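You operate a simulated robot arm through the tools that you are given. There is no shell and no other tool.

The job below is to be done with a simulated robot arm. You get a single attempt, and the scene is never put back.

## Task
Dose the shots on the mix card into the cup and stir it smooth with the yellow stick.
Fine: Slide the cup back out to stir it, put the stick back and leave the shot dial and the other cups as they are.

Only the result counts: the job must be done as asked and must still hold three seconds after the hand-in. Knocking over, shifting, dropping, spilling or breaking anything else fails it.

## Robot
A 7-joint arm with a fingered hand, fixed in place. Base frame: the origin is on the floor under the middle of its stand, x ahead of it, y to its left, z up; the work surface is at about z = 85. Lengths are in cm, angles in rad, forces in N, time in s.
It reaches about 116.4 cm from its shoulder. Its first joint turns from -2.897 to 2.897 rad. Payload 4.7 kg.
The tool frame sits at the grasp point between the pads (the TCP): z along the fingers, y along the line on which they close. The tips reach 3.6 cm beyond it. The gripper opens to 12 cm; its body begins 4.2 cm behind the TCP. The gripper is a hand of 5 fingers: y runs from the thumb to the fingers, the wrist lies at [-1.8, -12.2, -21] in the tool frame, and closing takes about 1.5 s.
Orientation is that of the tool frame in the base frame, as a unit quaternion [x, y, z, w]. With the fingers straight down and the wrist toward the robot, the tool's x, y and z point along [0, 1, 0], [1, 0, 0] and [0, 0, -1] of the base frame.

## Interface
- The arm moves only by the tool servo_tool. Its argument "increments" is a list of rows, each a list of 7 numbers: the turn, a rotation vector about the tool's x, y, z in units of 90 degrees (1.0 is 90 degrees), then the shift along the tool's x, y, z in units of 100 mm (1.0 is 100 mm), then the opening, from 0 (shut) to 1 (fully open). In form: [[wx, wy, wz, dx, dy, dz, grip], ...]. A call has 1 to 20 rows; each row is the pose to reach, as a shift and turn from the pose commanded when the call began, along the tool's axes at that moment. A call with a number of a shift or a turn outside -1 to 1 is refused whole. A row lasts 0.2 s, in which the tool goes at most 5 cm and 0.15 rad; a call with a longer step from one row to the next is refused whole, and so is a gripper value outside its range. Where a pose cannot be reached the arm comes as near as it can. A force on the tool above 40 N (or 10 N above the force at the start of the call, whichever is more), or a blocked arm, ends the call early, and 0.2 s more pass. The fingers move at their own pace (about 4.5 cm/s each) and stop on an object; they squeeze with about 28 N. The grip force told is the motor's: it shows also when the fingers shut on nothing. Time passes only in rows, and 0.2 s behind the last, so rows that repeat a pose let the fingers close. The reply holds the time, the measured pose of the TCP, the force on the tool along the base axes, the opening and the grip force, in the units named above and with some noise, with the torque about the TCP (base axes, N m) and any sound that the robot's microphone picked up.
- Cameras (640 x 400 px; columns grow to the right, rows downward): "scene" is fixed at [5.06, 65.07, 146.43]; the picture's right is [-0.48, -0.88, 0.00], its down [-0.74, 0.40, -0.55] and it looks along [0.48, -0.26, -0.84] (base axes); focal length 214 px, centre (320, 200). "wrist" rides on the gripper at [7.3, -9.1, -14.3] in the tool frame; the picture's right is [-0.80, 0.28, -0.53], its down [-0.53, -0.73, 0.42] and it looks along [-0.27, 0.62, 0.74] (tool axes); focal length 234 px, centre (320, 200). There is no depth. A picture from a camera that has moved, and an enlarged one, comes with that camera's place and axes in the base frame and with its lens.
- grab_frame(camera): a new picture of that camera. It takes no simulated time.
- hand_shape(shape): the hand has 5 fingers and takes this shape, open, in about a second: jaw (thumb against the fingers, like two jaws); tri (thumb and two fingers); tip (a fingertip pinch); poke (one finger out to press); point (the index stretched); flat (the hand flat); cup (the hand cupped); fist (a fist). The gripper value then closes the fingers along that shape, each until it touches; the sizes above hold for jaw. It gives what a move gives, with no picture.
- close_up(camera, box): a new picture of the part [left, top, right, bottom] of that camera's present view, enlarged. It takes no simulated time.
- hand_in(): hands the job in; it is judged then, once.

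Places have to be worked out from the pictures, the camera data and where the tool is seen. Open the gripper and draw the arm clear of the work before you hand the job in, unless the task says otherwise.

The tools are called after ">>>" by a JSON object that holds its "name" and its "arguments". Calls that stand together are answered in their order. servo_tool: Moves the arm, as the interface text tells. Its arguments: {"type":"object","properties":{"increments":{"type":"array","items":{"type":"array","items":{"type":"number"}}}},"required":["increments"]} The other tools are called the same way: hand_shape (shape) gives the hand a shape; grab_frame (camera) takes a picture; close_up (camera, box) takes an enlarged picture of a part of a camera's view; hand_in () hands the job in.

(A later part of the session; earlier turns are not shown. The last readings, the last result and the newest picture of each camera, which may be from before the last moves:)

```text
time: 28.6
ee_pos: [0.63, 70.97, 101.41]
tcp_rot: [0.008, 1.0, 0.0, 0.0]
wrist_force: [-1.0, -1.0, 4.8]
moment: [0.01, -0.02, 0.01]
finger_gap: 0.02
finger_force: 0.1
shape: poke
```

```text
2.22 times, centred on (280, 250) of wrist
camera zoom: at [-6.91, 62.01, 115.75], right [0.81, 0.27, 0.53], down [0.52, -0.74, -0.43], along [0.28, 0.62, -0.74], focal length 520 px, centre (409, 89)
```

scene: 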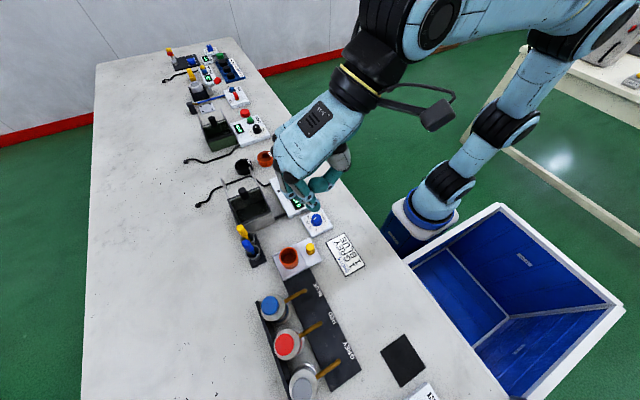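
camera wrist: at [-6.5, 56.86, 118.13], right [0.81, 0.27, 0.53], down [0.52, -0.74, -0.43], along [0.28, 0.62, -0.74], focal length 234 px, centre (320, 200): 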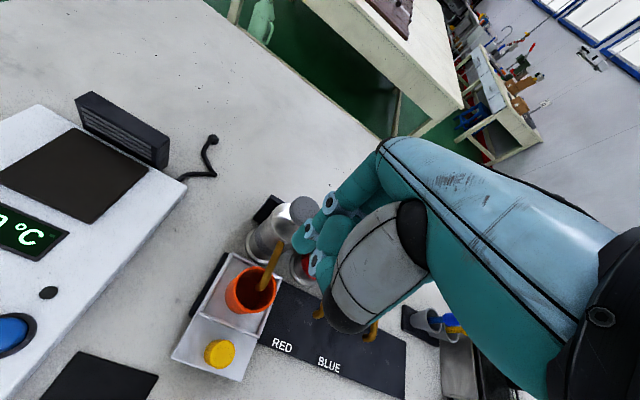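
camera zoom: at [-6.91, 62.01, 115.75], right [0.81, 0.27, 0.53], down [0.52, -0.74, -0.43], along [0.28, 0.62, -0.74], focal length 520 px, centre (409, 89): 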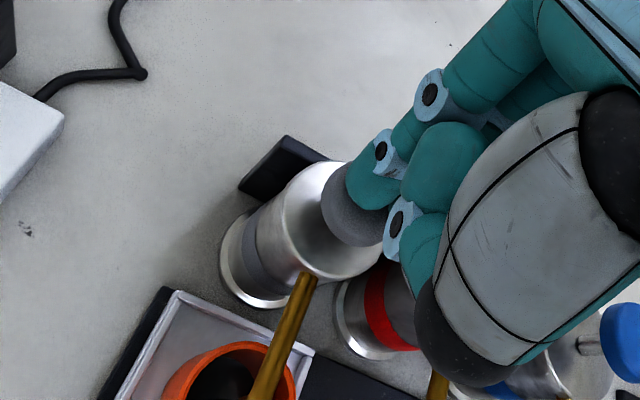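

Contact is made at about 5 N against the spring. I'll press on through the stroke in one steady motion.

>>> {"name": "servo_tool", "arguments": {"increments": [[0, 0, 0, 0, 0, 0.03, 1], [0, 0, 0, 0, 0, 0.06, 1], [0, 0, 0, 0, 0, 0.09, 1], [0, 0, 0, 0, 0, 0.12, 1], [0, 0, 0, 0, 0, 0.12, 1]]}}

>>> {"name": "close_up", "arguments": {"camera": "wrist", "box": [180, 160, 380, 340]}}

```text
time: 29.8
ee_pos: [0.51, 70.93, 100.44]
tcp_rot: [0.009, 1.0, 0.002, 0.0]
wrist_force: [1.1, 4.9, 15.7]
moment: [0.09, -0.2, 0.03]
finger_gap: 0.0
finger_force: 0.0
shape: poke
```

```text
2.22 times, centred on (280, 250) of wrist
camera zoom: at [-6.91, 61.97, 114.69], right [0.81, 0.27, 0.53], down [0.52, -0.74, -0.43], along [0.28, 0.62, -0.74], focal length 520 px, centre (409, 89)
```

zoom: 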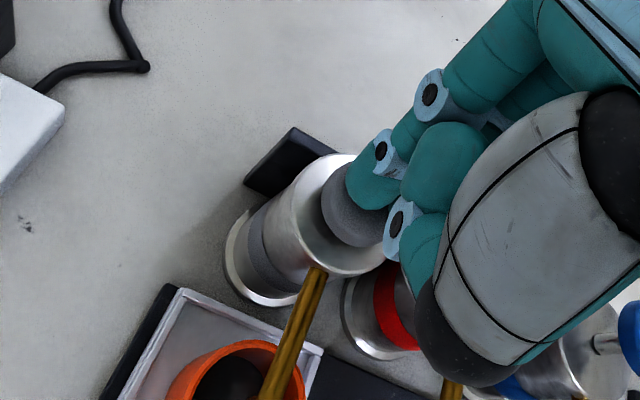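

The cap is down about 1.4 cm with the force at 16 N and no stop felt yet, so I'll press further.

>>> {"name": "servo_tool", "arguments": {"increments": [[0, 0, 0, 0, 0, 0.02, 1], [0, 0, 0, 0, 0, 0.04, 1], [0, 0, 0, 0, 0, 0.06, 1], [0, 0, 0, 0, 0, 0.06, 1]]}}

>>> {"name": "close_up", "arguments": {"camera": "wrist", "box": [180, 160, 380, 340]}}

```text
time: 30.6
ee_pos: [0.61, 71.06, 100.5]
tcp_rot: [0.008, 1.0, 0.007, -0.003]
wrist_force: [-0.1, -0.9, 8.0]
moment: [0.03, -0.01, -0.04]
finger_gap: 0.0
finger_force: 0.1
shape: poke
stopped in row 4: the force on the tool passed its limit at 42 N (the readings are from after the stop); the commanded pose is now the measured one
```

```text
2.22 times, centred on (280, 250) of wrist
camera zoom: at [-6.87, 61.95, 114.67], right [0.81, 0.26, 0.53], down [0.52, -0.74, -0.44], along [0.27, 0.63, -0.73], focal length 520 px, centre (409, 89)
```

zoom: 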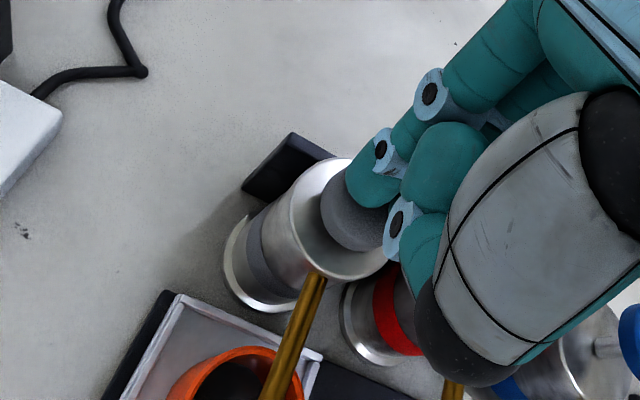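

The cap hit its bottom stop at tip z≈96.4, which is one full press. I'll lift off cleanly and check the cup.

>>> {"name": "servo_tool", "arguments": {"increments": [[0, 0, 0, 0, 0, -0.1, 1], [0, 0, 0, 0, 0, -0.3, 1], [0, 0, 0, 0, 0, -0.5, 1], [0, 0, 0, 0, 0, -0.7, 1]]}}

>>> {"name": "close_up", "arguments": {"camera": "wrist", "box": [180, 160, 380, 340]}}

>>> {"name": "grab_frame", "arguments": {"camera": "wrist"}}

```text
time: 31.6
ee_pos: [0.53, 70.91, 107.18]
tcp_rot: [0.008, 1.0, 0.005, -0.001]
wrist_force: [-0.3, 1.2, -0.3]
moment: [0.0, 0.02, -0.02]
finger_gap: 0.0
finger_force: 0.1
shape: poke
```

```text
2.22 times, centred on (280, 250) of wrist
camera zoom: at [-6.83, 61.99, 121.5], right [0.81, 0.26, 0.52], down [0.52, -0.74, -0.43], along [0.27, 0.62, -0.73], focal length 520 px, centre (409, 89)
```

zoom: 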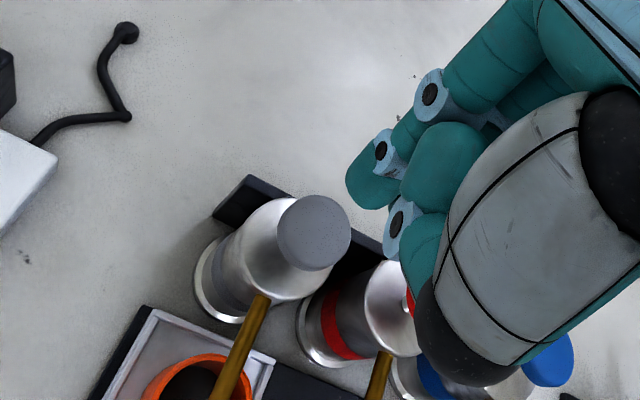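

```text
taken
camera wrist: at [-6.83, 61.99, 121.5], right [0.81, 0.26, 0.52], down [0.52, -0.74, -0.43], along [0.27, 0.62, -0.73], focal length 234 px, centre (320, 200)
```

wrist: 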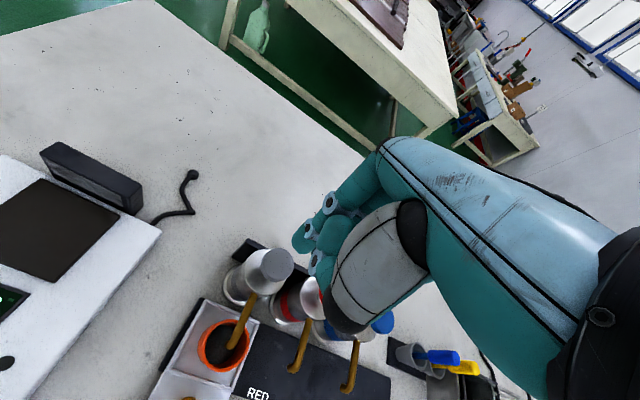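

The cap has sprung back, and the cup interior now looks dark grey. I'll zoom in to confirm the dose landed inside.

>>> {"name": "close_up", "arguments": {"camera": "wrist", "box": [160, 280, 280, 400]}}

>>> {"name": "close_up", "arguments": {"camera": "scene", "box": [240, 300, 400, 400]}}

```text
3.33 times, centred on (220, 340) of wrist
camera zoom: at [-6.83, 61.99, 121.5], right [0.81, 0.26, 0.52], down [0.52, -0.74, -0.43], along [0.27, 0.62, -0.73], focal length 781 px, centre (653, -267)
```

zoom: 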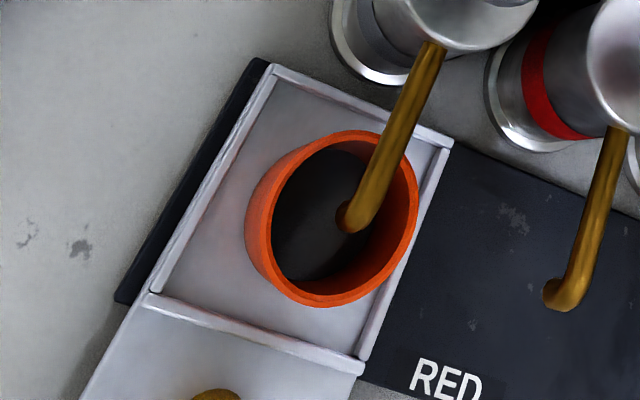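

```text
4.00 times, centred on (320, 350) of scene
camera zoom: at [5.06, 65.07, 146.43], right [-0.48, -0.88, 0.0], down [-0.74, 0.4, -0.55], along [0.48, -0.26, -0.84], focal length 858 px, centre (320, -400)
```

zoom: 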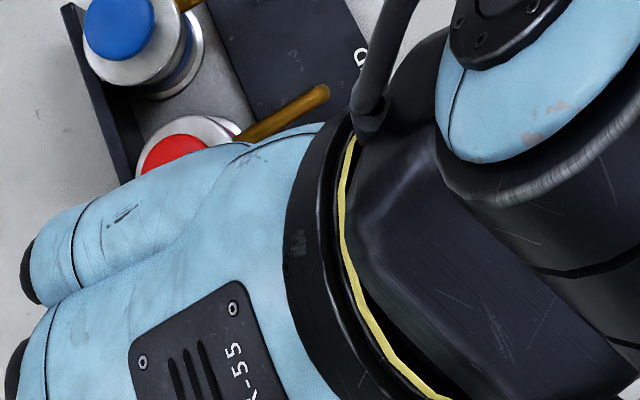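

The grey dose is in the cup with no spill. Next I'll bring the finger back over to the -x side of the knob, still high.

>>> {"name": "servo_tool", "arguments": {"increments": [[0, 0, 0, 0.0, -0.3, 0, 1], [0, 0, 0, 0.1, -0.6, 0, 1], [0, 0, 0, 0.25, -0.9, 0, 1], [0, 0, 0, 0.33, -1.0, 0, 1]]}}

>>> {"name": "servo_tool", "arguments": {"increments": [[0, 0, 0, 0, -0.2, 0, 1], [0, 0, 0, 0, -0.45, 0.1, 1], [0, 0, 0, 0, -0.45, 0.3, 1], [0, 0, 0, 0, -0.45, 0.5, 1]]}}

>>> {"name": "close_up", "arguments": {"camera": "wrist", "box": [180, 120, 420, 340]}}

>>> {"name": "close_up", "arguments": {"camera": "scene", "box": [240, 270, 400, 400]}}

```text
time: 32.6
ee_pos: [-2.89, 61.05, 107.11]
tcp_rot: [0.008, 1.0, 0.004, -0.001]
wrist_force: [-0.4, -0.7, -0.3]
moment: [-0.02, -0.02, 0.0]
finger_gap: 0.0
finger_force: 0.0
shape: poke
```

```text
time: 33.6
ee_pos: [-2.88, 56.65, 102.12]
tcp_rot: [0.009, 1.0, 0.005, -0.002]
wrist_force: [-0.1, 0.8, 0.4]
moment: [-0.01, 0.02, 0.03]
finger_gap: 0.0
finger_force: 0.0
shape: poke
```

```text
1.82 times, centred on (300, 230) of wrist
camera zoom: at [-10.36, 47.51, 116.32], right [0.81, 0.26, 0.53], down [0.52, -0.74, -0.43], along [0.27, 0.62, -0.73], focal length 426 px, centre (356, 146)
```

zoom: 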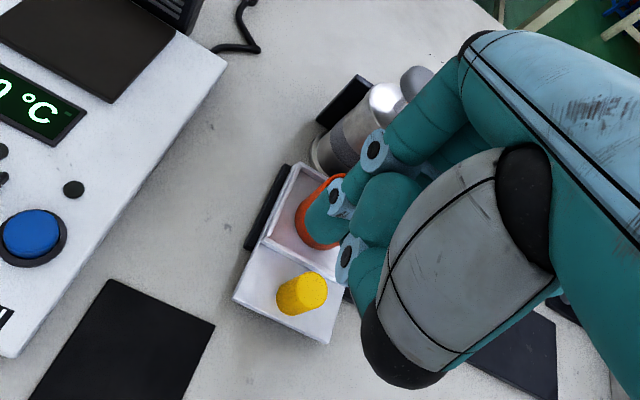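

```text
3.08 times, centred on (320, 335) of scene
camera zoom: at [5.06, 65.07, 146.43], right [-0.48, -0.88, 0.0], down [-0.74, 0.4, -0.55], along [0.48, -0.26, -0.84], focal length 660 px, centre (320, -215)
```

zoom: 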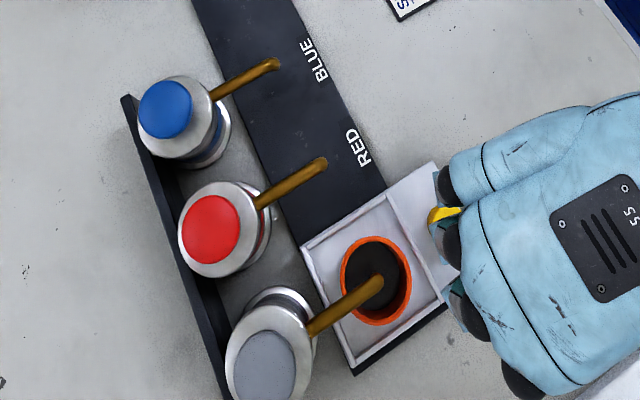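

The scene camera confirms grey liquid in the cup, and the finger has about 1.4 cm to the knob's -x side. I'll lean the hand back 0.2 rad for clearance and descend.

>>> {"name": "servo_tool", "arguments": {"increments": [[-0.06, 0, 0, 0, -0.02, 0.1, 1], [-0.12, 0, 0, 0, -0.045, 0.3, 1], [-0.12, 0, 0, 0, -0.045, 0.5, 1], [-0.12, 0, 0, 0, -0.045, 0.7, 1], [-0.12, 0, 0, 0, -0.045, 0.9, 1], [-0.12, 0, 0, 0, -0.045, 1.0, 1]]}}

>>> {"name": "close_up", "arguments": {"camera": "wrist", "box": [180, 120, 420, 340]}}

>>> {"name": "close_up", "arguments": {"camera": "scene", "box": [240, 270, 400, 400]}}

```text
time: 35.0
ee_pos: [-2.9, 56.09, 92.04]
tcp_rot: [0.008, 0.995, 0.098, -0.001]
wrist_force: [-1.9, -0.3, 1.5]
moment: [0.01, 0.04, 0.01]
finger_gap: 0.0
finger_force: 0.0
shape: poke
```

```text
1.82 times, centred on (300, 230) of wrist
camera zoom: at [-10.43, 44.51, 104.4], right [0.81, 0.16, 0.57], down [0.52, -0.64, -0.56], along [0.28, 0.75, -0.6], focal length 426 px, centre (356, 146)
```

zoom: 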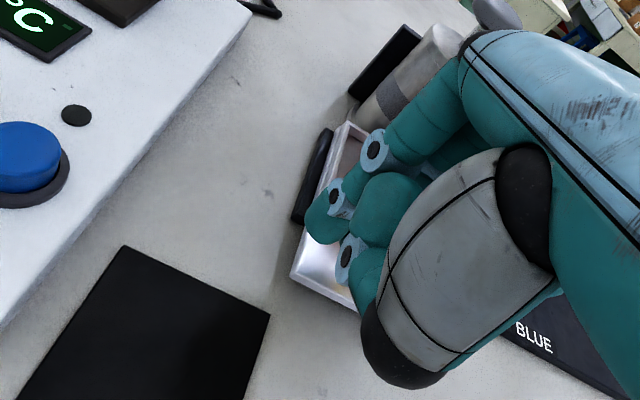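

```text
3.08 times, centred on (320, 335) of scene
camera zoom: at [5.06, 65.07, 146.43], right [-0.48, -0.88, 0.0], down [-0.74, 0.4, -0.55], along [0.48, -0.26, -0.84], focal length 660 px, centre (320, -215)
```

zoom: 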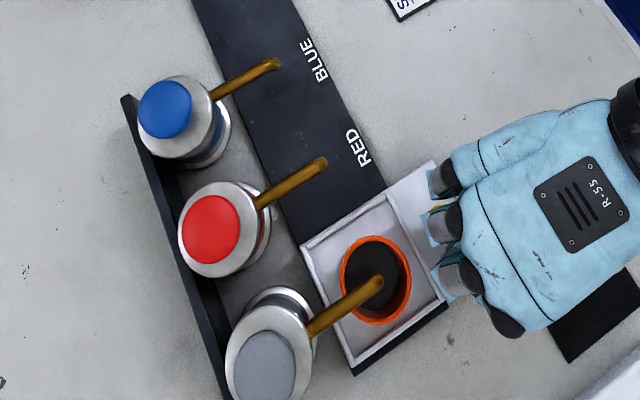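

The hand is clear of the cup and spout on this side. I'll push the tray back toward +x in steps.

>>> {"name": "servo_tool", "arguments": {"increments": [[0, 0, 0, -0.1, 0, 0, 1], [0, 0, 0, -0.2, 0, 0, 1], [0, 0, 0, -0.3, 0, 0, 1], [0, 0, 0, -0.4, 0, 0, 1], [0, 0, 0, -0.5, 0, 0, 1]]}}

>>> {"name": "close_up", "arguments": {"camera": "scene", "box": [240, 250, 400, 380]}}

>>> {"name": "close_up", "arguments": {"camera": "wrist", "box": [180, 120, 420, 340]}}

```text
time: 36.2
ee_pos: [1.96, 56.08, 91.85]
tcp_rot: [0.008, 0.995, 0.099, -0.001]
wrist_force: [0.5, 0.4, -1.0]
moment: [0.01, -0.04, -0.02]
finger_gap: 0.0
finger_force: 0.1
shape: poke
```

```text
3.08 times, centred on (320, 315) of scene
camera zoom: at [5.06, 65.07, 146.43], right [-0.48, -0.88, 0.0], down [-0.74, 0.4, -0.55], along [0.48, -0.26, -0.84], focal length 660 px, centre (320, -154)
```

zoom: 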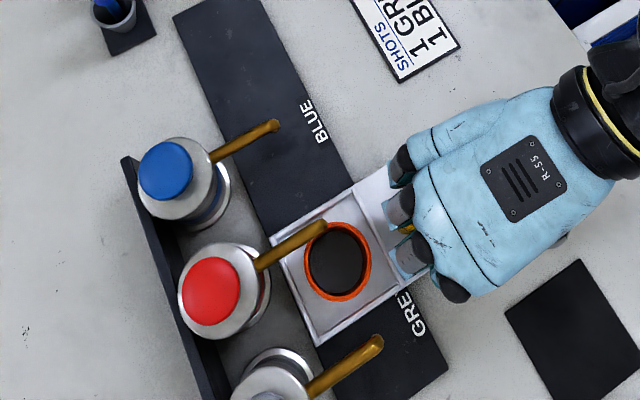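

```text
1.82 times, centred on (300, 230) of wrist
camera zoom: at [-5.5, 44.54, 104.16], right [0.81, 0.16, 0.57], down [0.52, -0.64, -0.56], along [0.28, 0.75, -0.6], focal length 426 px, centre (356, 146)
```

zoom: 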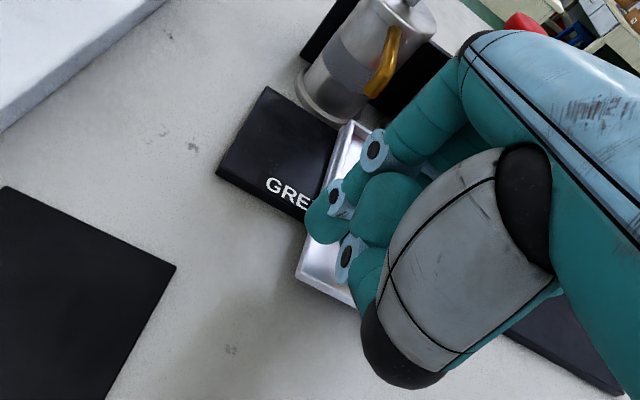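

The cup is at x≈5.2, about 3.25 ahead of the TCP, so it's the neighbouring curled finger that is pushing the knob. Contact is steady, so I'll use that offset and continue toward blue.

>>> {"name": "servo_tool", "arguments": {"increments": [[0, 0, 0, -0.1, 0, 0, 1], [0, 0, 0, -0.2, 0, 0, 1], [0, 0, 0, -0.3, 0, 0, 1], [0, 0, 0, -0.4, 0, 0, 1], [0, 0, 0, -0.5, 0, 0, 1], [0, 0, 0, -0.6, 0, 0, 1], [0, 0, 0, -0.7, 0, 0, 1], [0, 0, 0, -0.78, 0, 0, 1]]}}

>>> {"name": "close_up", "arguments": {"camera": "scene", "box": [240, 220, 400, 350]}}

>>> {"name": "close_up", "arguments": {"camera": "wrist", "box": [180, 120, 420, 340]}}

```text
time: 38.0
ee_pos: [9.77, 56.08, 92.11]
tcp_rot: [0.007, 0.995, 0.098, -0.001]
wrist_force: [0.2, -0.2, 0.3]
moment: [-0.01, 0.03, 0.0]
finger_gap: 0.0
finger_force: 0.2
shape: poke
```

```text
3.08 times, centred on (320, 285) of scene
camera zoom: at [5.06, 65.07, 146.43], right [-0.48, -0.88, 0.0], down [-0.74, 0.4, -0.55], along [0.48, -0.26, -0.84], focal length 660 px, centre (320, -62)
```

zoom: 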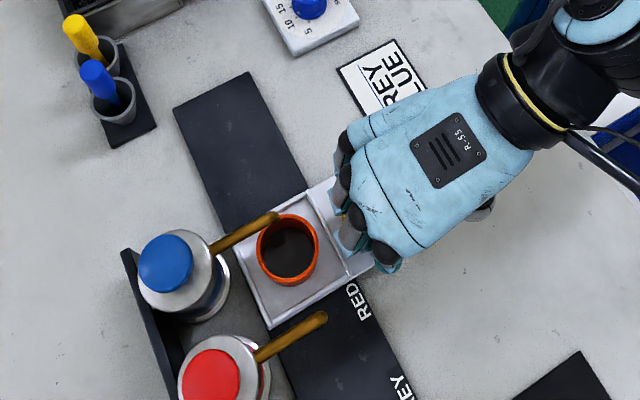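

```text
1.82 times, centred on (300, 230) of wrist
camera zoom: at [2.33, 44.48, 104.3], right [0.81, 0.16, 0.57], down [0.52, -0.64, -0.56], along [0.28, 0.75, -0.6], focal length 426 px, centre (356, 146)
```

zoom: 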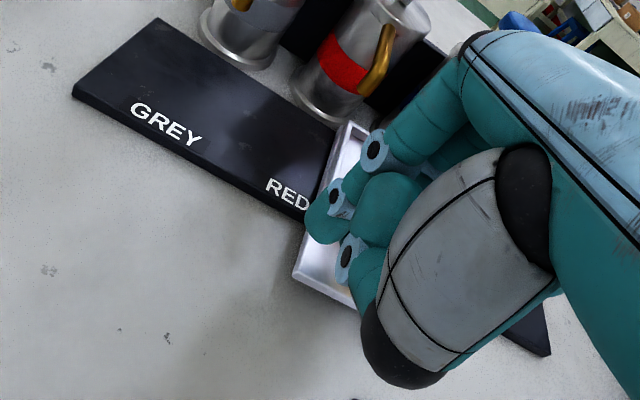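

The cup is at x≈12.9, so 2.15 cm more will put it under the blue spout.

>>> {"name": "servo_tool", "arguments": {"increments": [[0, 0, 0, -0.06, 0, 0, 1], [0, 0, 0, -0.12, 0, 0, 1], [0, 0, 0, -0.17, 0, 0, 1], [0, 0, 0, -0.21, 0, 0, 1], [0, 0, 0, -0.21, 0, 0, 1]]}}

>>> {"name": "close_up", "arguments": {"camera": "scene", "box": [240, 220, 400, 350]}}

```text
time: 39.2
ee_pos: [11.85, 55.86, 92.01]
tcp_rot: [0.007, 0.995, 0.099, -0.001]
wrist_force: [-0.8, -0.7, -0.1]
moment: [-0.01, 0.01, 0.01]
finger_gap: 0.01
finger_force: 0.1
shape: poke
```

```text
3.08 times, centred on (320, 285) of scene
camera zoom: at [5.06, 65.07, 146.43], right [-0.48, -0.88, 0.0], down [-0.74, 0.4, -0.55], along [0.48, -0.26, -0.84], focal length 660 px, centre (320, -62)
```

zoom: 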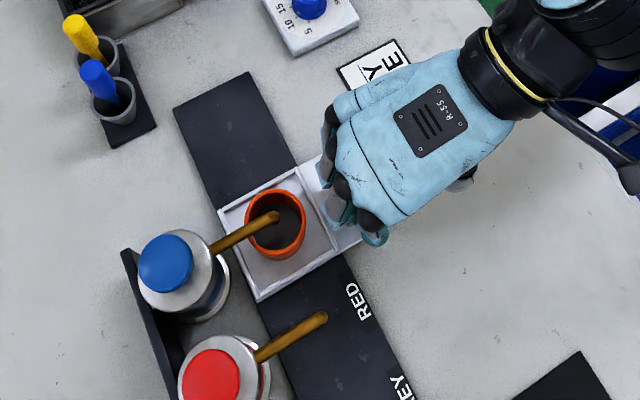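

The blue spout is now centred over the cup. I'll back the finger off, lift away and remove the tilt.

>>> {"name": "servo_tool", "arguments": {"increments": [[0, 0, 0, 0.06, 0, 0, 1], [0, 0, 0, 0.12, 0, 0, 1], [0, 0, 0, 0.12, 0, -0.2, 1], [0, 0, 0, 0.12, 0, -0.5, 1], [0, 0, 0, 0.12, 0, -0.8, 1], [0.06, 0, 0, 0.12, 0, -1.0, 1], [0.125, 0, 0, 0.12, 0, -1.0, 1]]}}

>>> {"name": "servo_tool", "arguments": {"increments": [[0, 0, 0, 0, 0.1, -0.3, 1], [0, 0, 0, -0.15, 0.4, -0.45, 1], [0, 0, 0, -0.35, 0.7, -0.45, 1], [0, 0, 0, -0.5, 1.0, -0.45, 1]]}}

>>> {"name": "close_up", "arguments": {"camera": "scene", "box": [220, 200, 400, 350]}}

```text
time: 40.8
ee_pos: [10.67, 53.89, 101.81]
tcp_rot: [0.008, 1.0, 0.0, -0.001]
wrist_force: [0.1, 0.0, 0.1]
moment: [-0.04, -0.01, 0.01]
finger_gap: 0.0
finger_force: 0.0
shape: poke
```

```text
time: 41.8
ee_pos: [15.83, 63.81, 106.1]
tcp_rot: [0.008, 1.0, 0.002, -0.001]
wrist_force: [-1.0, 0.4, 0.9]
moment: [-0.01, -0.04, -0.01]
finger_gap: 0.0
finger_force: 0.0
shape: poke
```

```text
2.67 times, centred on (310, 275) of scene
camera zoom: at [5.06, 65.07, 146.43], right [-0.48, -0.88, 0.0], down [-0.74, 0.4, -0.55], along [0.48, -0.26, -0.84], focal length 572 px, centre (347, 0)
```

zoom: 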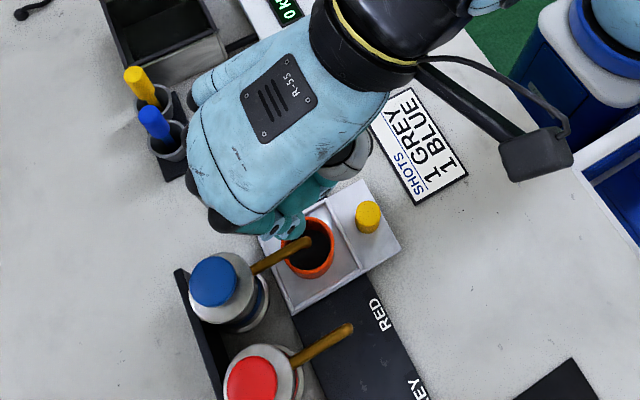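

The cup is still under the spout and the path to the blue cap is clear, so I'll move over the cap and check alignment.

>>> {"name": "servo_tool", "arguments": {"increments": [[0, 0, 0, 0, 0.25, 0, 1], [0, 0, 0, 0, 0.5, 0, 1], [0, 0, 0, 0, 0.73, 0, 1], [0, 0, 0, 0, 0.73, 0, 1]]}}

>>> {"name": "close_up", "arguments": {"camera": "wrist", "box": [180, 120, 420, 340]}}

>>> {"name": "close_up", "arguments": {"camera": "scene", "box": [200, 180, 380, 330]}}

```text
time: 42.8
ee_pos: [15.89, 71.27, 106.17]
tcp_rot: [0.007, 1.0, 0.001, -0.002]
wrist_force: [-0.5, -0.1, 0.5]
moment: [0.01, 0.01, -0.02]
finger_gap: 0.02
finger_force: 0.1
shape: poke
```

```text
1.82 times, centred on (300, 230) of wrist
camera zoom: at [8.47, 62.35, 120.64], right [0.81, 0.27, 0.52], down [0.52, -0.74, -0.43], along [0.27, 0.62, -0.74], focal length 426 px, centre (356, 146)
```

zoom: 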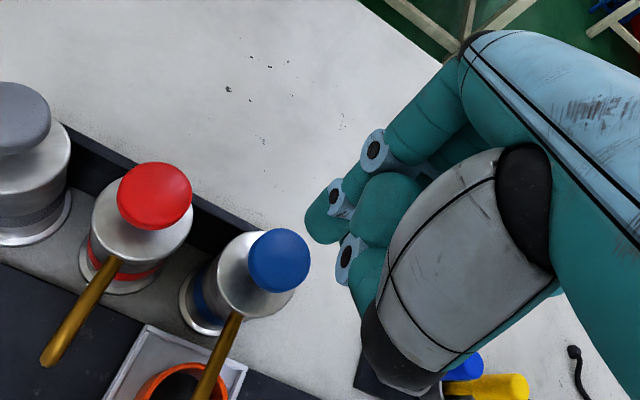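

```text
2.67 times, centred on (290, 255) of scene
camera zoom: at [5.06, 65.07, 146.43], right [-0.48, -0.88, 0.0], down [-0.74, 0.4, -0.55], along [0.48, -0.26, -0.84], focal length 572 px, centre (400, 53)
```

zoom: 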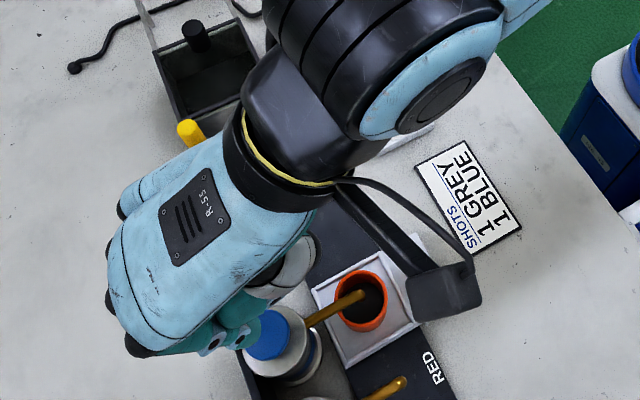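

The cap is at about (14.8, 71.25) and the fingertip at about (14.9, 71.5), so they're aligned. I'll lower to the cap surface and then press once through the full stroke.

>>> {"name": "servo_tool", "arguments": {"increments": [[0, 0, 0, 0, 0, 0.1, 1], [0, 0, 0, 0, 0, 0.2, 1], [0, 0, 0, 0, 0, 0.3, 1], [0, 0, 0, 0, 0, 0.36, 1], [0, 0, 0, 0, 0, 0.39, 1]]}}

>>> {"name": "close_up", "arguments": {"camera": "wrist", "box": [180, 160, 380, 340]}}

```text
time: 44.0
ee_pos: [15.9, 71.24, 102.36]
tcp_rot: [0.007, 1.0, 0.001, -0.002]
wrist_force: [0.4, -0.9, -0.3]
moment: [-0.01, -0.02, -0.01]
finger_gap: 0.01
finger_force: 0.1
shape: poke
```

```text
2.22 times, centred on (280, 250) of wrist
camera zoom: at [8.47, 62.29, 116.67], right [0.81, 0.27, 0.52], down [0.52, -0.74, -0.43], along [0.27, 0.62, -0.74], focal length 520 px, centre (409, 89)
```

zoom: 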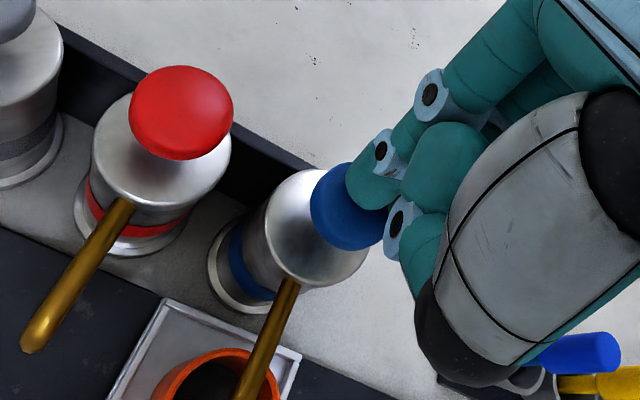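

The fingertip is just above the blue cap with no load. I'll press once in one continuous stroke, hold briefly and stay down.

>>> {"name": "servo_tool", "arguments": {"increments": [[0, 0, 0, 0.02, -0.01, 0.02, 1], [0, 0, 0, 0.02, -0.01, 0.05, 1], [0, 0, 0, 0.02, -0.01, 0.08, 1], [0, 0, 0, 0.02, -0.01, 0.11, 1], [0, 0, 0, 0.02, -0.01, 0.14, 1], [0, 0, 0, 0.02, -0.01, 0.17, 1], [0, 0, 0, 0.02, -0.01, 0.2, 1], [0, 0, 0, 0.02, -0.01, 0.225, 1], [0, 0, 0, 0.02, -0.01, 0.24, 1], [0, 0, 0, 0.02, -0.01, 0.24, 1]]}}

>>> {"name": "close_up", "arguments": {"camera": "wrist", "box": [180, 160, 380, 340]}}

```text
time: 46.2
ee_pos: [15.78, 71.2, 100.32]
tcp_rot: [0.009, 1.0, 0.004, -0.002]
wrist_force: [0.5, 2.9, 22.4]
moment: [0.06, -0.17, 0.04]
finger_gap: 0.01
finger_force: 0.1
shape: poke
```

```text
2.22 times, centred on (280, 250) of wrist
camera zoom: at [8.32, 62.19, 114.63], right [0.81, 0.26, 0.52], down [0.52, -0.74, -0.43], along [0.27, 0.62, -0.73], focal length 520 px, centre (409, 89)
```

zoom: 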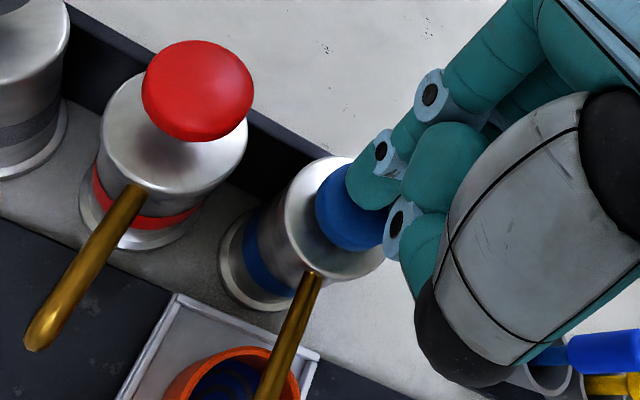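

The cap is bottomed at 22 N and a blue swirl is visible in the cup, so the blue shot is in. I'll release straight up.

>>> {"name": "servo_tool", "arguments": {"increments": [[0, 0, 0, 0, 0, -0.1, 1], [0, 0, 0, 0, 0, -0.3, 1], [0, 0, 0, 0, 0, -0.5, 1], [0, 0, 0, 0, 0, -0.7, 1]]}}

>>> {"name": "close_up", "arguments": {"camera": "wrist", "box": [160, 220, 340, 400]}}

```text
time: 47.2
ee_pos: [15.78, 71.05, 106.97]
tcp_rot: [0.007, 1.0, 0.001, -0.002]
wrist_force: [0.2, 0.3, 0.3]
moment: [0.04, -0.02, 0.01]
finger_gap: 0.0
finger_force: 0.1
shape: poke
```

```text
2.22 times, centred on (250, 310) of wrist
camera zoom: at [8.31, 62.23, 121.28], right [0.81, 0.27, 0.52], down [0.52, -0.74, -0.43], along [0.27, 0.62, -0.74], focal length 520 px, centre (476, -44)
```

zoom: 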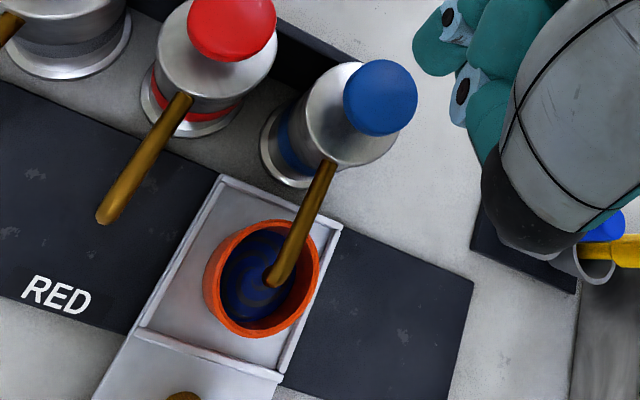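

Both shots are in the cup, still unmixed. I'll move the finger back to the -x side of the knob, staying high.

>>> {"name": "servo_tool", "arguments": {"increments": [[0, 0, 0, 0.1, -0.25, 0, 1], [0, 0, 0, 0.25, -0.5, 0, 1], [0, 0, 0, 0.4, -0.75, 0, 1], [0, 0, 0, 0.53, -1.0, 0, 1]]}}

>>> {"name": "servo_tool", "arguments": {"increments": [[0, 0, 0, 0, -0.25, 0, 1], [0, 0, 0, 0, -0.45, 0.1, 1], [0, 0, 0, 0, -0.45, 0.3, 1], [0, 0, 0, 0, -0.45, 0.5, 1]]}}

>>> {"name": "close_up", "arguments": {"camera": "wrist", "box": [180, 120, 420, 340]}}

>>> {"name": "close_up", "arguments": {"camera": "scene", "box": [240, 220, 400, 350]}}

```text
time: 48.2
ee_pos: [10.42, 61.38, 106.87]
tcp_rot: [0.008, 1.0, 0.0, -0.002]
wrist_force: [-0.7, 0.2, -1.1]
moment: [0.0, 0.0, -0.01]
finger_gap: 0.0
finger_force: 0.0
shape: poke
```

```text
time: 49.2
ee_pos: [10.12, 56.74, 102.06]
tcp_rot: [0.008, 1.0, 0.002, -0.001]
wrist_force: [-0.2, -0.1, 0.2]
moment: [-0.01, -0.01, -0.02]
finger_gap: 0.03
finger_force: 0.0
shape: poke
```

```text
1.82 times, centred on (300, 230) of wrist
camera zoom: at [2.8, 47.81, 116.45], right [0.81, 0.27, 0.52], down [0.52, -0.74, -0.43], along [0.27, 0.62, -0.74], focal length 426 px, centre (356, 146)
```

zoom: 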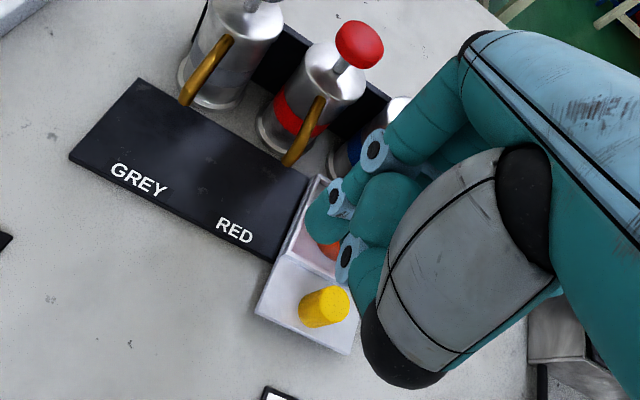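

```text
3.08 times, centred on (320, 285) of scene
camera zoom: at [5.06, 65.07, 146.43], right [-0.48, -0.88, 0.0], down [-0.74, 0.4, -0.55], along [0.48, -0.26, -0.84], focal length 660 px, centre (320, -62)
```

zoom: 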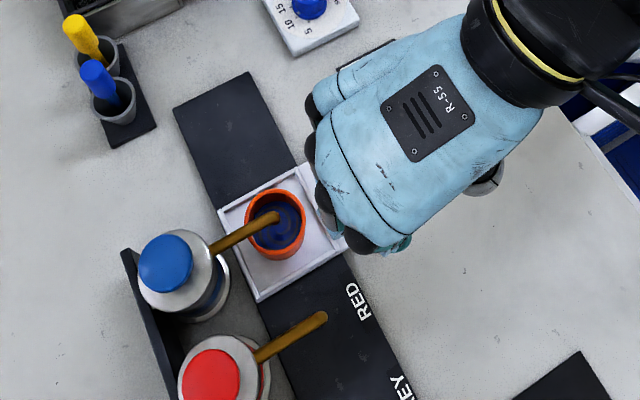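

The setup matches the last one, so I'll lean the hand back and descend beside the knob.

>>> {"name": "servo_tool", "arguments": {"increments": [[-0.06, 0, 0, 0, -0.02, 0.1, 1], [-0.12, 0, 0, 0, -0.045, 0.3, 1], [-0.12, 0, 0, 0, -0.045, 0.5, 1], [-0.12, 0, 0, 0, -0.045, 0.7, 1], [-0.12, 0, 0, 0, -0.045, 0.9, 1], [-0.12, 0, 0, 0, -0.045, 1.0, 1]]}}

>>> {"name": "servo_tool", "arguments": {"increments": [[0, 0, 0, -0.1, 0, 0, 1], [0, 0, 0, -0.2, 0, 0, 1], [0, 0, 0, -0.3, 0, 0, 1], [0, 0, 0, -0.4, 0, 0, 1], [0, 0, 0, -0.5, 0, 0, 1], [0, 0, 0, -0.6, 0, 0, 1]]}}

>>> {"name": "close_up", "arguments": {"camera": "scene", "box": [240, 200, 400, 330]}}

>>> {"name": "close_up", "arguments": {"camera": "wrist", "box": [180, 120, 420, 340]}}

```text
time: 50.6
ee_pos: [10.11, 56.27, 92.01]
tcp_rot: [0.007, 0.995, 0.095, -0.002]
wrist_force: [-0.8, -1.1, 0.7]
moment: [0.02, -0.03, -0.02]
finger_gap: 0.0
finger_force: 0.2
shape: poke
```

```text
time: 52.0
ee_pos: [16.19, 56.13, 91.97]
tcp_rot: [0.009, 0.996, 0.094, -0.001]
wrist_force: [-0.6, -0.8, 1.0]
moment: [0.01, -0.03, -0.03]
finger_gap: 0.0
finger_force: 0.2
shape: poke
```

```text
3.08 times, centred on (320, 265) of scene
camera zoom: at [5.06, 65.07, 146.43], right [-0.48, -0.88, 0.0], down [-0.74, 0.4, -0.55], along [0.48, -0.26, -0.84], focal length 660 px, centre (320, 0)
```

zoom: 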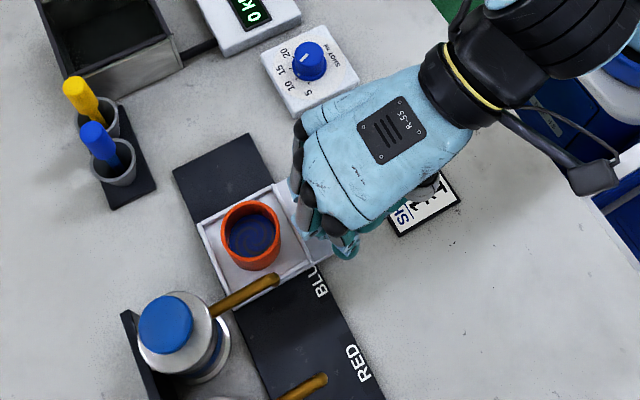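

```text
1.82 times, centred on (300, 230) of wrist
camera zoom: at [8.77, 44.72, 104.32], right [0.81, 0.16, 0.57], down [0.52, -0.65, -0.56], along [0.28, 0.74, -0.61], focal length 426 px, centre (356, 146)
```

zoom: 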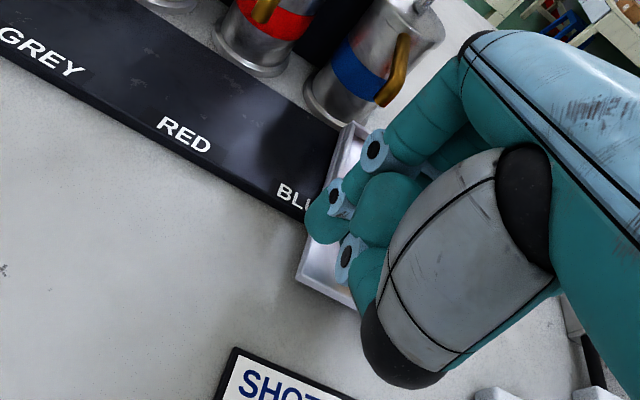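

The cup is at x≈19.4, so it needs another 5.8 cm to reach its original out position near 25.2. I'll push 5.3 cm and then check.

>>> {"name": "servo_tool", "arguments": {"increments": [[0, 0, 0, -0.1, 0, 0, 1], [0, 0, 0, -0.2, 0, 0, 1], [0, 0, 0, -0.3, 0, 0, 1], [0, 0, 0, -0.4, 0, 0, 1], [0, 0, 0, -0.48, 0, 0, 1], [0, 0, 0, -0.53, 0, 0, 1]]}}

>>> {"name": "close_up", "arguments": {"camera": "scene", "box": [240, 180, 400, 310]}}

>>> {"name": "close_up", "arguments": {"camera": "wrist", "box": [180, 120, 420, 340]}}

```text
time: 53.4
ee_pos: [21.57, 56.19, 92.02]
tcp_rot: [0.008, 0.995, 0.095, -0.001]
wrist_force: [-0.5, -0.2, -0.2]
moment: [-0.05, -0.04, -0.03]
finger_gap: 0.0
finger_force: 0.0
shape: poke
```

```text
3.08 times, centred on (320, 245) of scene
camera zoom: at [5.06, 65.07, 146.43], right [-0.48, -0.88, 0.0], down [-0.74, 0.4, -0.55], along [0.48, -0.26, -0.84], focal length 660 px, centre (320, 62)
```

zoom: 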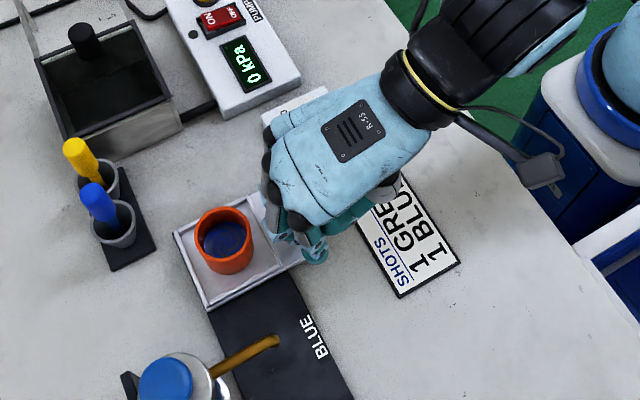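

```text
1.82 times, centred on (300, 230) of wrist
camera zoom: at [14.03, 44.7, 104.38], right [0.81, 0.16, 0.57], down [0.52, -0.65, -0.56], along [0.28, 0.74, -0.61], focal length 426 px, centre (356, 146)
```

zoom: 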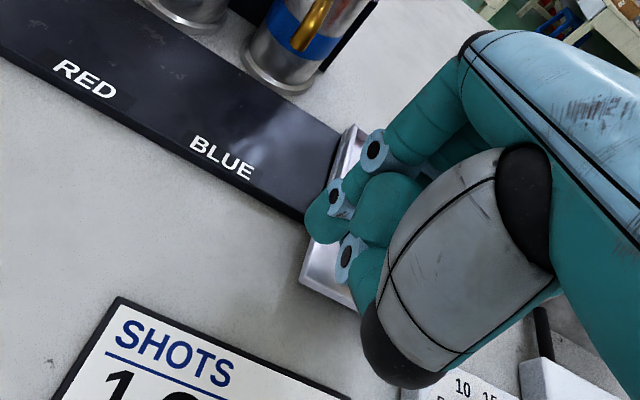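

The tray's corners now match their original position, so the cup is back out with its dose intact. I'll back off the knob and lift clear.

>>> {"name": "servo_tool", "arguments": {"increments": [[0, 0, 0, 0.07, 0, 0, 1], [0, 0, 0, 0.15, 0, 0, 1], [0, 0, 0, 0.15, 0, -0.2, 1], [0, 0, 0, 0.15, 0, -0.5, 1], [0, 0, 0, 0.15, 0, -0.8, 1], [0.06, 0, 0, 0.15, 0, -1.0, 1], [0.12, 0, 0, 0.15, 0, -1.0, 1]]}}

>>> {"name": "servo_tool", "arguments": {"increments": [[0, 0, 0, 0, 0, -0.4, 1], [0, 0, 0, 0, 0, -0.8, 1]]}}

>>> {"name": "grab_frame", "arguments": {"camera": "scene"}}

>>> {"name": "grab_frame", "arguments": {"camera": "wrist"}}

```text
time: 55.0
ee_pos: [19.94, 54.35, 101.96]
tcp_rot: [0.007, 1.0, 0.0, -0.001]
wrist_force: [-0.3, 0.3, -0.1]
moment: [-0.02, -0.01, -0.02]
finger_gap: 0.03
finger_force: 0.1
shape: poke
```

```text
time: 55.6
ee_pos: [20.0, 54.23, 109.96]
tcp_rot: [0.007, 1.0, 0.001, -0.002]
wrist_force: [0.0, -0.4, 0.1]
moment: [0.0, -0.01, -0.03]
finger_gap: 0.01
finger_force: 0.1
shape: poke
```

```text
taken
```

scene: 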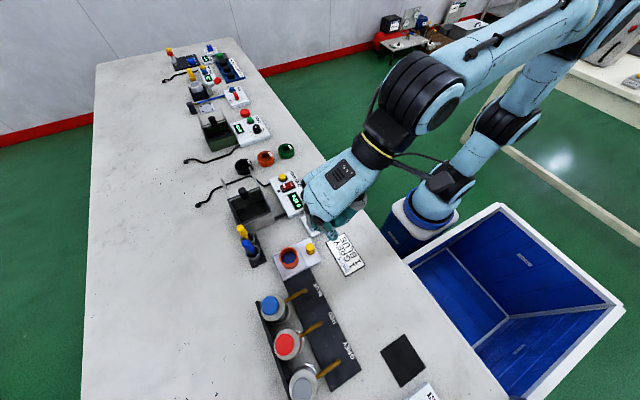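

```text
taken
camera wrist: at [12.47, 45.27, 124.29], right [0.81, 0.27, 0.52], down [0.52, -0.74, -0.43], along [0.27, 0.62, -0.74], focal length 234 px, centre (320, 200)
```

wrist: 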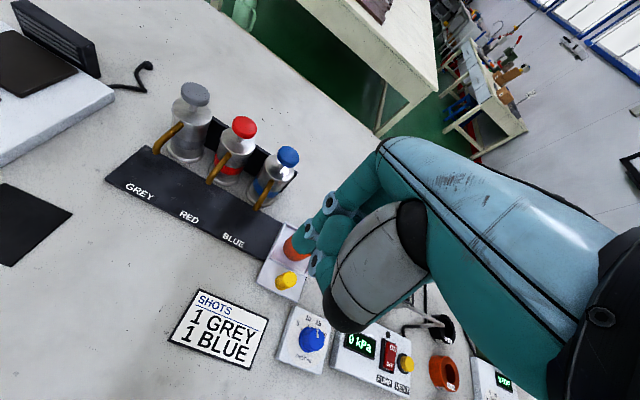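

Everything is as expected, with the tray home and the card and dial untouched. I'll switch to the jaw shape and yaw back to the default orientation to pick up the yellow stick.

>>> {"name": "hand_shape", "arguments": {"shape": "jaw"}}

>>> {"name": "servo_tool", "arguments": {"increments": [[0, 0, 0.09, -0.05, 0, -0.1, 1], [0, 0, 0.18, -0.1, 0, -0.2, 1], [0, 0, 0.27, -0.2, 0, -0.2, 1], [0, 0, 0.36, -0.3, 0, -0.2, 1], [0, 0, 0.45, -0.4, 0, -0.2, 1], [0, 0, 0.54, -0.5, 0, -0.2, 1], [0, 0, 0.63, -0.5, 0, -0.2, 1], [0, 0, 0.72, -0.5, 0, -0.2, 1], [0, 0, 0.81, -0.5, 0, -0.2, 1], [0, 0, 0.9, -0.5, 0, -0.2, 1], [0, 0, 0.99, -0.5, 0, -0.2, 1]]}}

>>> {"name": "grab_frame", "arguments": {"camera": "wrist"}}

>>> {"name": "grab_frame", "arguments": {"camera": "scene"}}

```text
time: 56.5
ee_pos: [19.9, 54.17, 109.86]
tcp_rot: [0.007, 1.0, 0.002, -0.001]
wrist_force: [-0.1, 0.1, 0.3]
moment: [0.01, 0.02, -0.03]
finger_gap: 11.99
finger_force: 0.1
shape: jaw
```

```text
time: 58.9
ee_pos: [25.12, 54.16, 111.74]
tcp_rot: [0.708, 0.707, -0.001, -0.001]
wrist_force: [-0.5, -0.6, 0.5]
moment: [0.0, 0.0, -0.01]
finger_gap: 11.97
finger_force: 0.1
shape: jaw
```

```text
taken
camera wrist: at [15.84, 61.48, 126.21], right [0.28, -0.81, 0.52], down [-0.73, -0.53, -0.42], along [0.62, -0.27, -0.74], focal length 234 px, centre (320, 200)
```

wrist: 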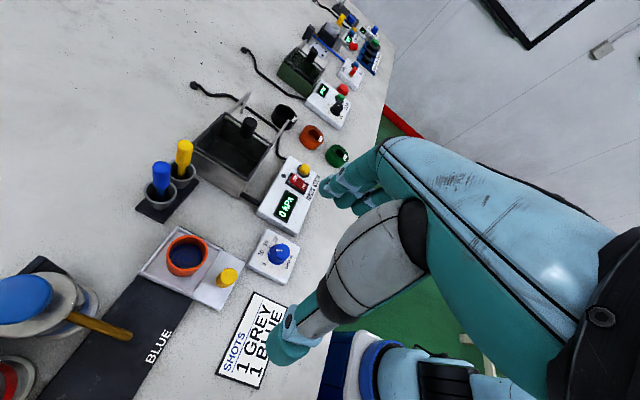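

```text
taken
```

scene: 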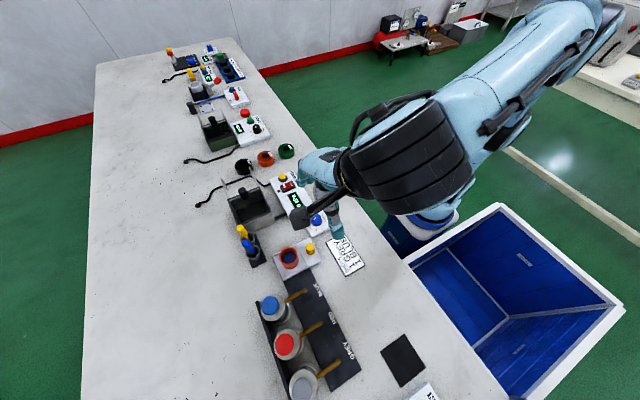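

Now I'll take close views of the sticks from both cameras to work out the yellow stick's axis.

>>> {"name": "close_up", "arguments": {"camera": "wrist", "box": [120, 100, 300, 280]}}

>>> {"name": "close_up", "arguments": {"camera": "scene", "box": [220, 210, 300, 280]}}

```text
2.22 times, centred on (210, 190) of wrist
camera zoom: at [15.84, 61.48, 126.21], right [0.28, -0.81, 0.52], down [-0.73, -0.53, -0.42], along [0.62, -0.27, -0.74], focal length 520 px, centre (564, 222)
```

zoom: 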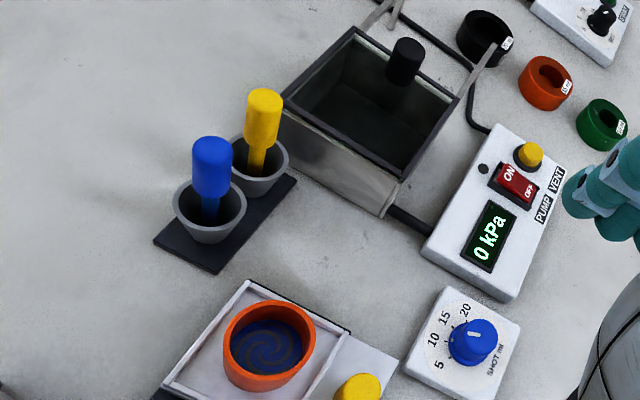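

```text
5.71 times, centred on (260, 245) of scene
camera zoom: at [5.06, 65.07, 146.43], right [-0.48, -0.88, 0.0], down [-0.74, 0.4, -0.55], along [0.48, -0.26, -0.84], focal length 1226 px, centre (663, -57)
```

zoom: 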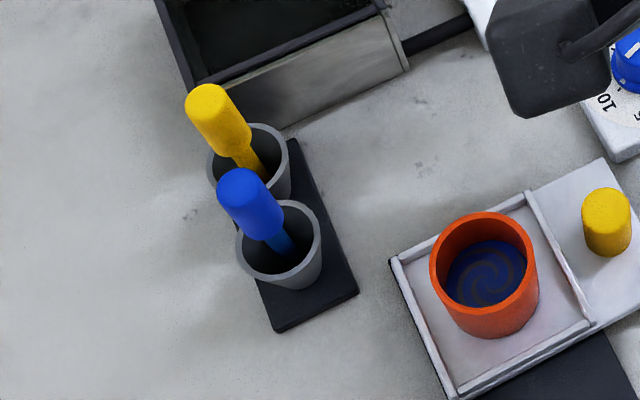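

The yellow handle runs from about (35, 71.3, 98) at the top to (35.9, 71.6, 91), leaning slightly. The blue stick is about 4.5 cm away in -x, and the box rim beside them is at z≈90. Closing along y with the wrist toward the robot leaves the most room, so I'll yaw back while moving closer.

>>> {"name": "servo_tool", "arguments": {"increments": [[0, 0, -0.09, 0.05, 0.1, 0, 1], [0, 0, -0.18, 0.1, 0.2, 0, 1], [0, 0, -0.27, 0.15, 0.3, 0, 1], [0, 0, -0.36, 0.2, 0.4, 0, 1], [0, 0, -0.45, 0.25, 0.5, 0, 1], [0, 0, -0.54, 0.3, 0.6, 0, 1], [0, 0, -0.63, 0.35, 0.7, 0, 1], [0, 0, -0.72, 0.4, 0.8, 0, 1], [0, 0, -0.81, 0.45, 0.9, 0, 1], [0, 0, -0.9, 0.5, 1.0, 0, 1], [0, 0, -1.0, 0.5, 1.0, 0, 1]]}}

>>> {"name": "grab_frame", "arguments": {"camera": "wrist"}}

>>> {"name": "grab_frame", "arguments": {"camera": "scene"}}

```text
refused: row 11 steps farther than a row can; nothing moved
```

```text
taken
camera wrist: at [15.84, 61.48, 126.21], right [0.28, -0.81, 0.52], down [-0.73, -0.53, -0.42], along [0.62, -0.27, -0.74], focal length 234 px, centre (320, 200)
```

wrist: 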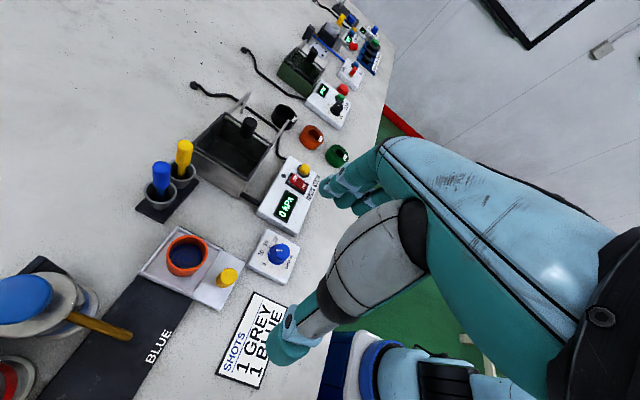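

```text
taken
```

scene: 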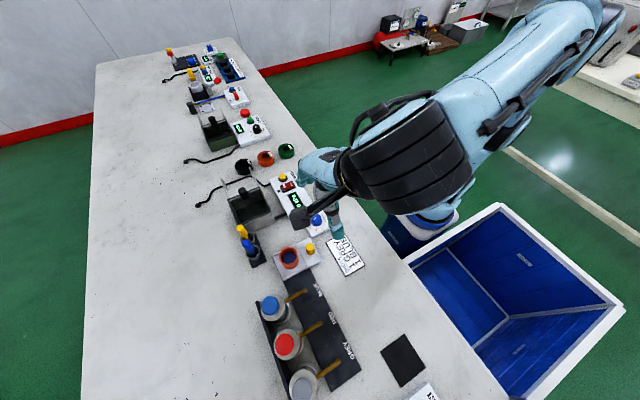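

The last row's turn step was slightly too large and the call was refused, so nothing moved. I'll resend it with even steps.

>>> {"name": "servo_tool", "arguments": {"increments": [[0, 0, -0.09, 0.05, 0.1, 0, 1], [0, 0, -0.18, 0.1, 0.2, 0, 1], [0, 0, -0.27, 0.15, 0.3, 0, 1], [0, 0, -0.36, 0.2, 0.4, 0, 1], [0, 0, -0.45, 0.25, 0.5, 0, 1], [0, 0, -0.54, 0.3, 0.6, 0, 1], [0, 0, -0.63, 0.35, 0.7, 0, 1], [0, 0, -0.72, 0.4, 0.8, 0, 1], [0, 0, -0.81, 0.45, 0.9, 0, 1], [0, 0, -0.9, 0.5, 1.0, 0, 1], [0, 0, -0.99, 0.5, 1.0, 0, 1]]}}

>>> {"name": "grab_frame", "arguments": {"camera": "wrist"}}

>>> {"name": "grab_frame", "arguments": {"camera": "scene"}}

```text
time: 61.3
ee_pos: [34.98, 59.17, 111.91]
tcp_rot: [0.007, 1.0, 0.001, -0.002]
wrist_force: [0.0, -0.7, 0.3]
moment: [0.04, 0.0, -0.01]
finger_gap: 11.97
finger_force: 0.0
shape: jaw
```

```text
taken
camera wrist: at [27.58, 50.25, 126.24], right [0.81, 0.27, 0.52], down [0.52, -0.74, -0.43], along [0.27, 0.62, -0.74], focal length 234 px, centre (320, 200)
```

wrist: 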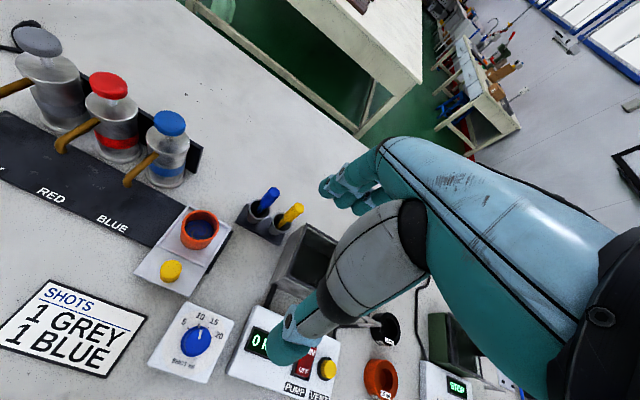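

```text
taken
```

scene: 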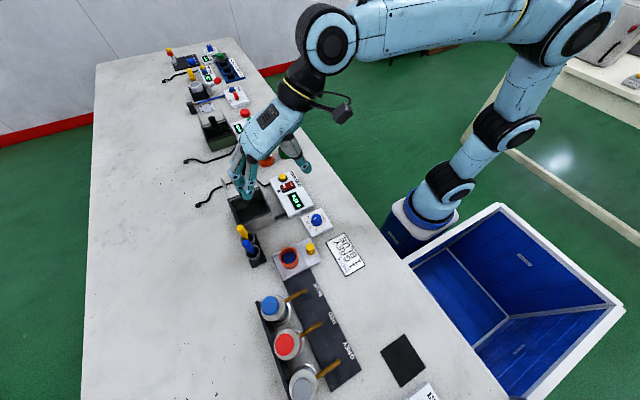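

This gives a good view between thumb and fingers. I'll zoom in to refine the stick's pose and the hand geometry.

>>> {"name": "close_up", "arguments": {"camera": "wrist", "box": [220, 160, 400, 320]}}

>>> {"name": "close_up", "arguments": {"camera": "scene", "box": [210, 120, 330, 270]}}

```text
2.50 times, centred on (310, 240) of wrist
camera zoom: at [27.58, 50.25, 126.24], right [0.81, 0.27, 0.52], down [0.52, -0.74, -0.43], along [0.27, 0.62, -0.74], focal length 585 px, centre (345, 100)
```

zoom: 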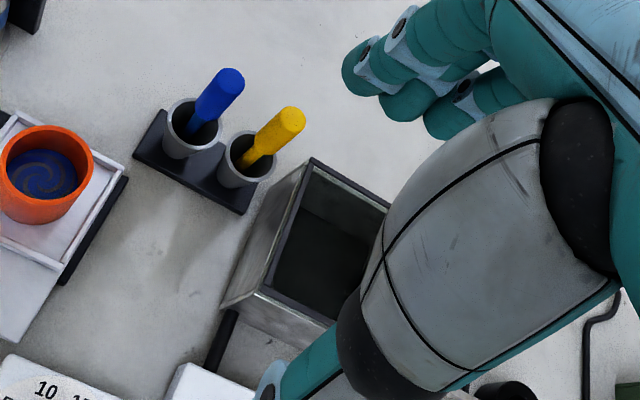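

```text
2.67 times, centred on (270, 195) of scene
camera zoom: at [5.06, 65.07, 146.43], right [-0.48, -0.88, 0.0], down [-0.74, 0.4, -0.55], along [0.48, -0.26, -0.84], focal length 572 px, centre (453, 213)
```

zoom: 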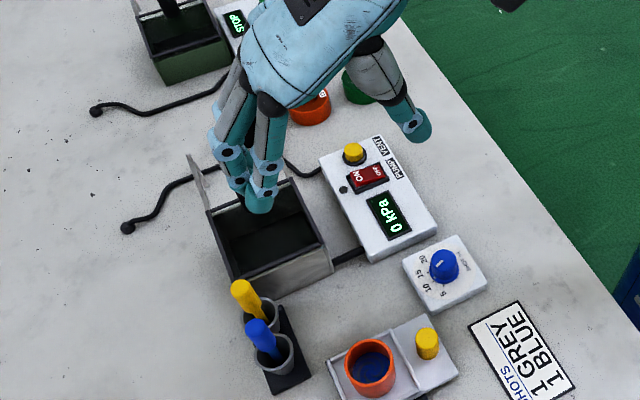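

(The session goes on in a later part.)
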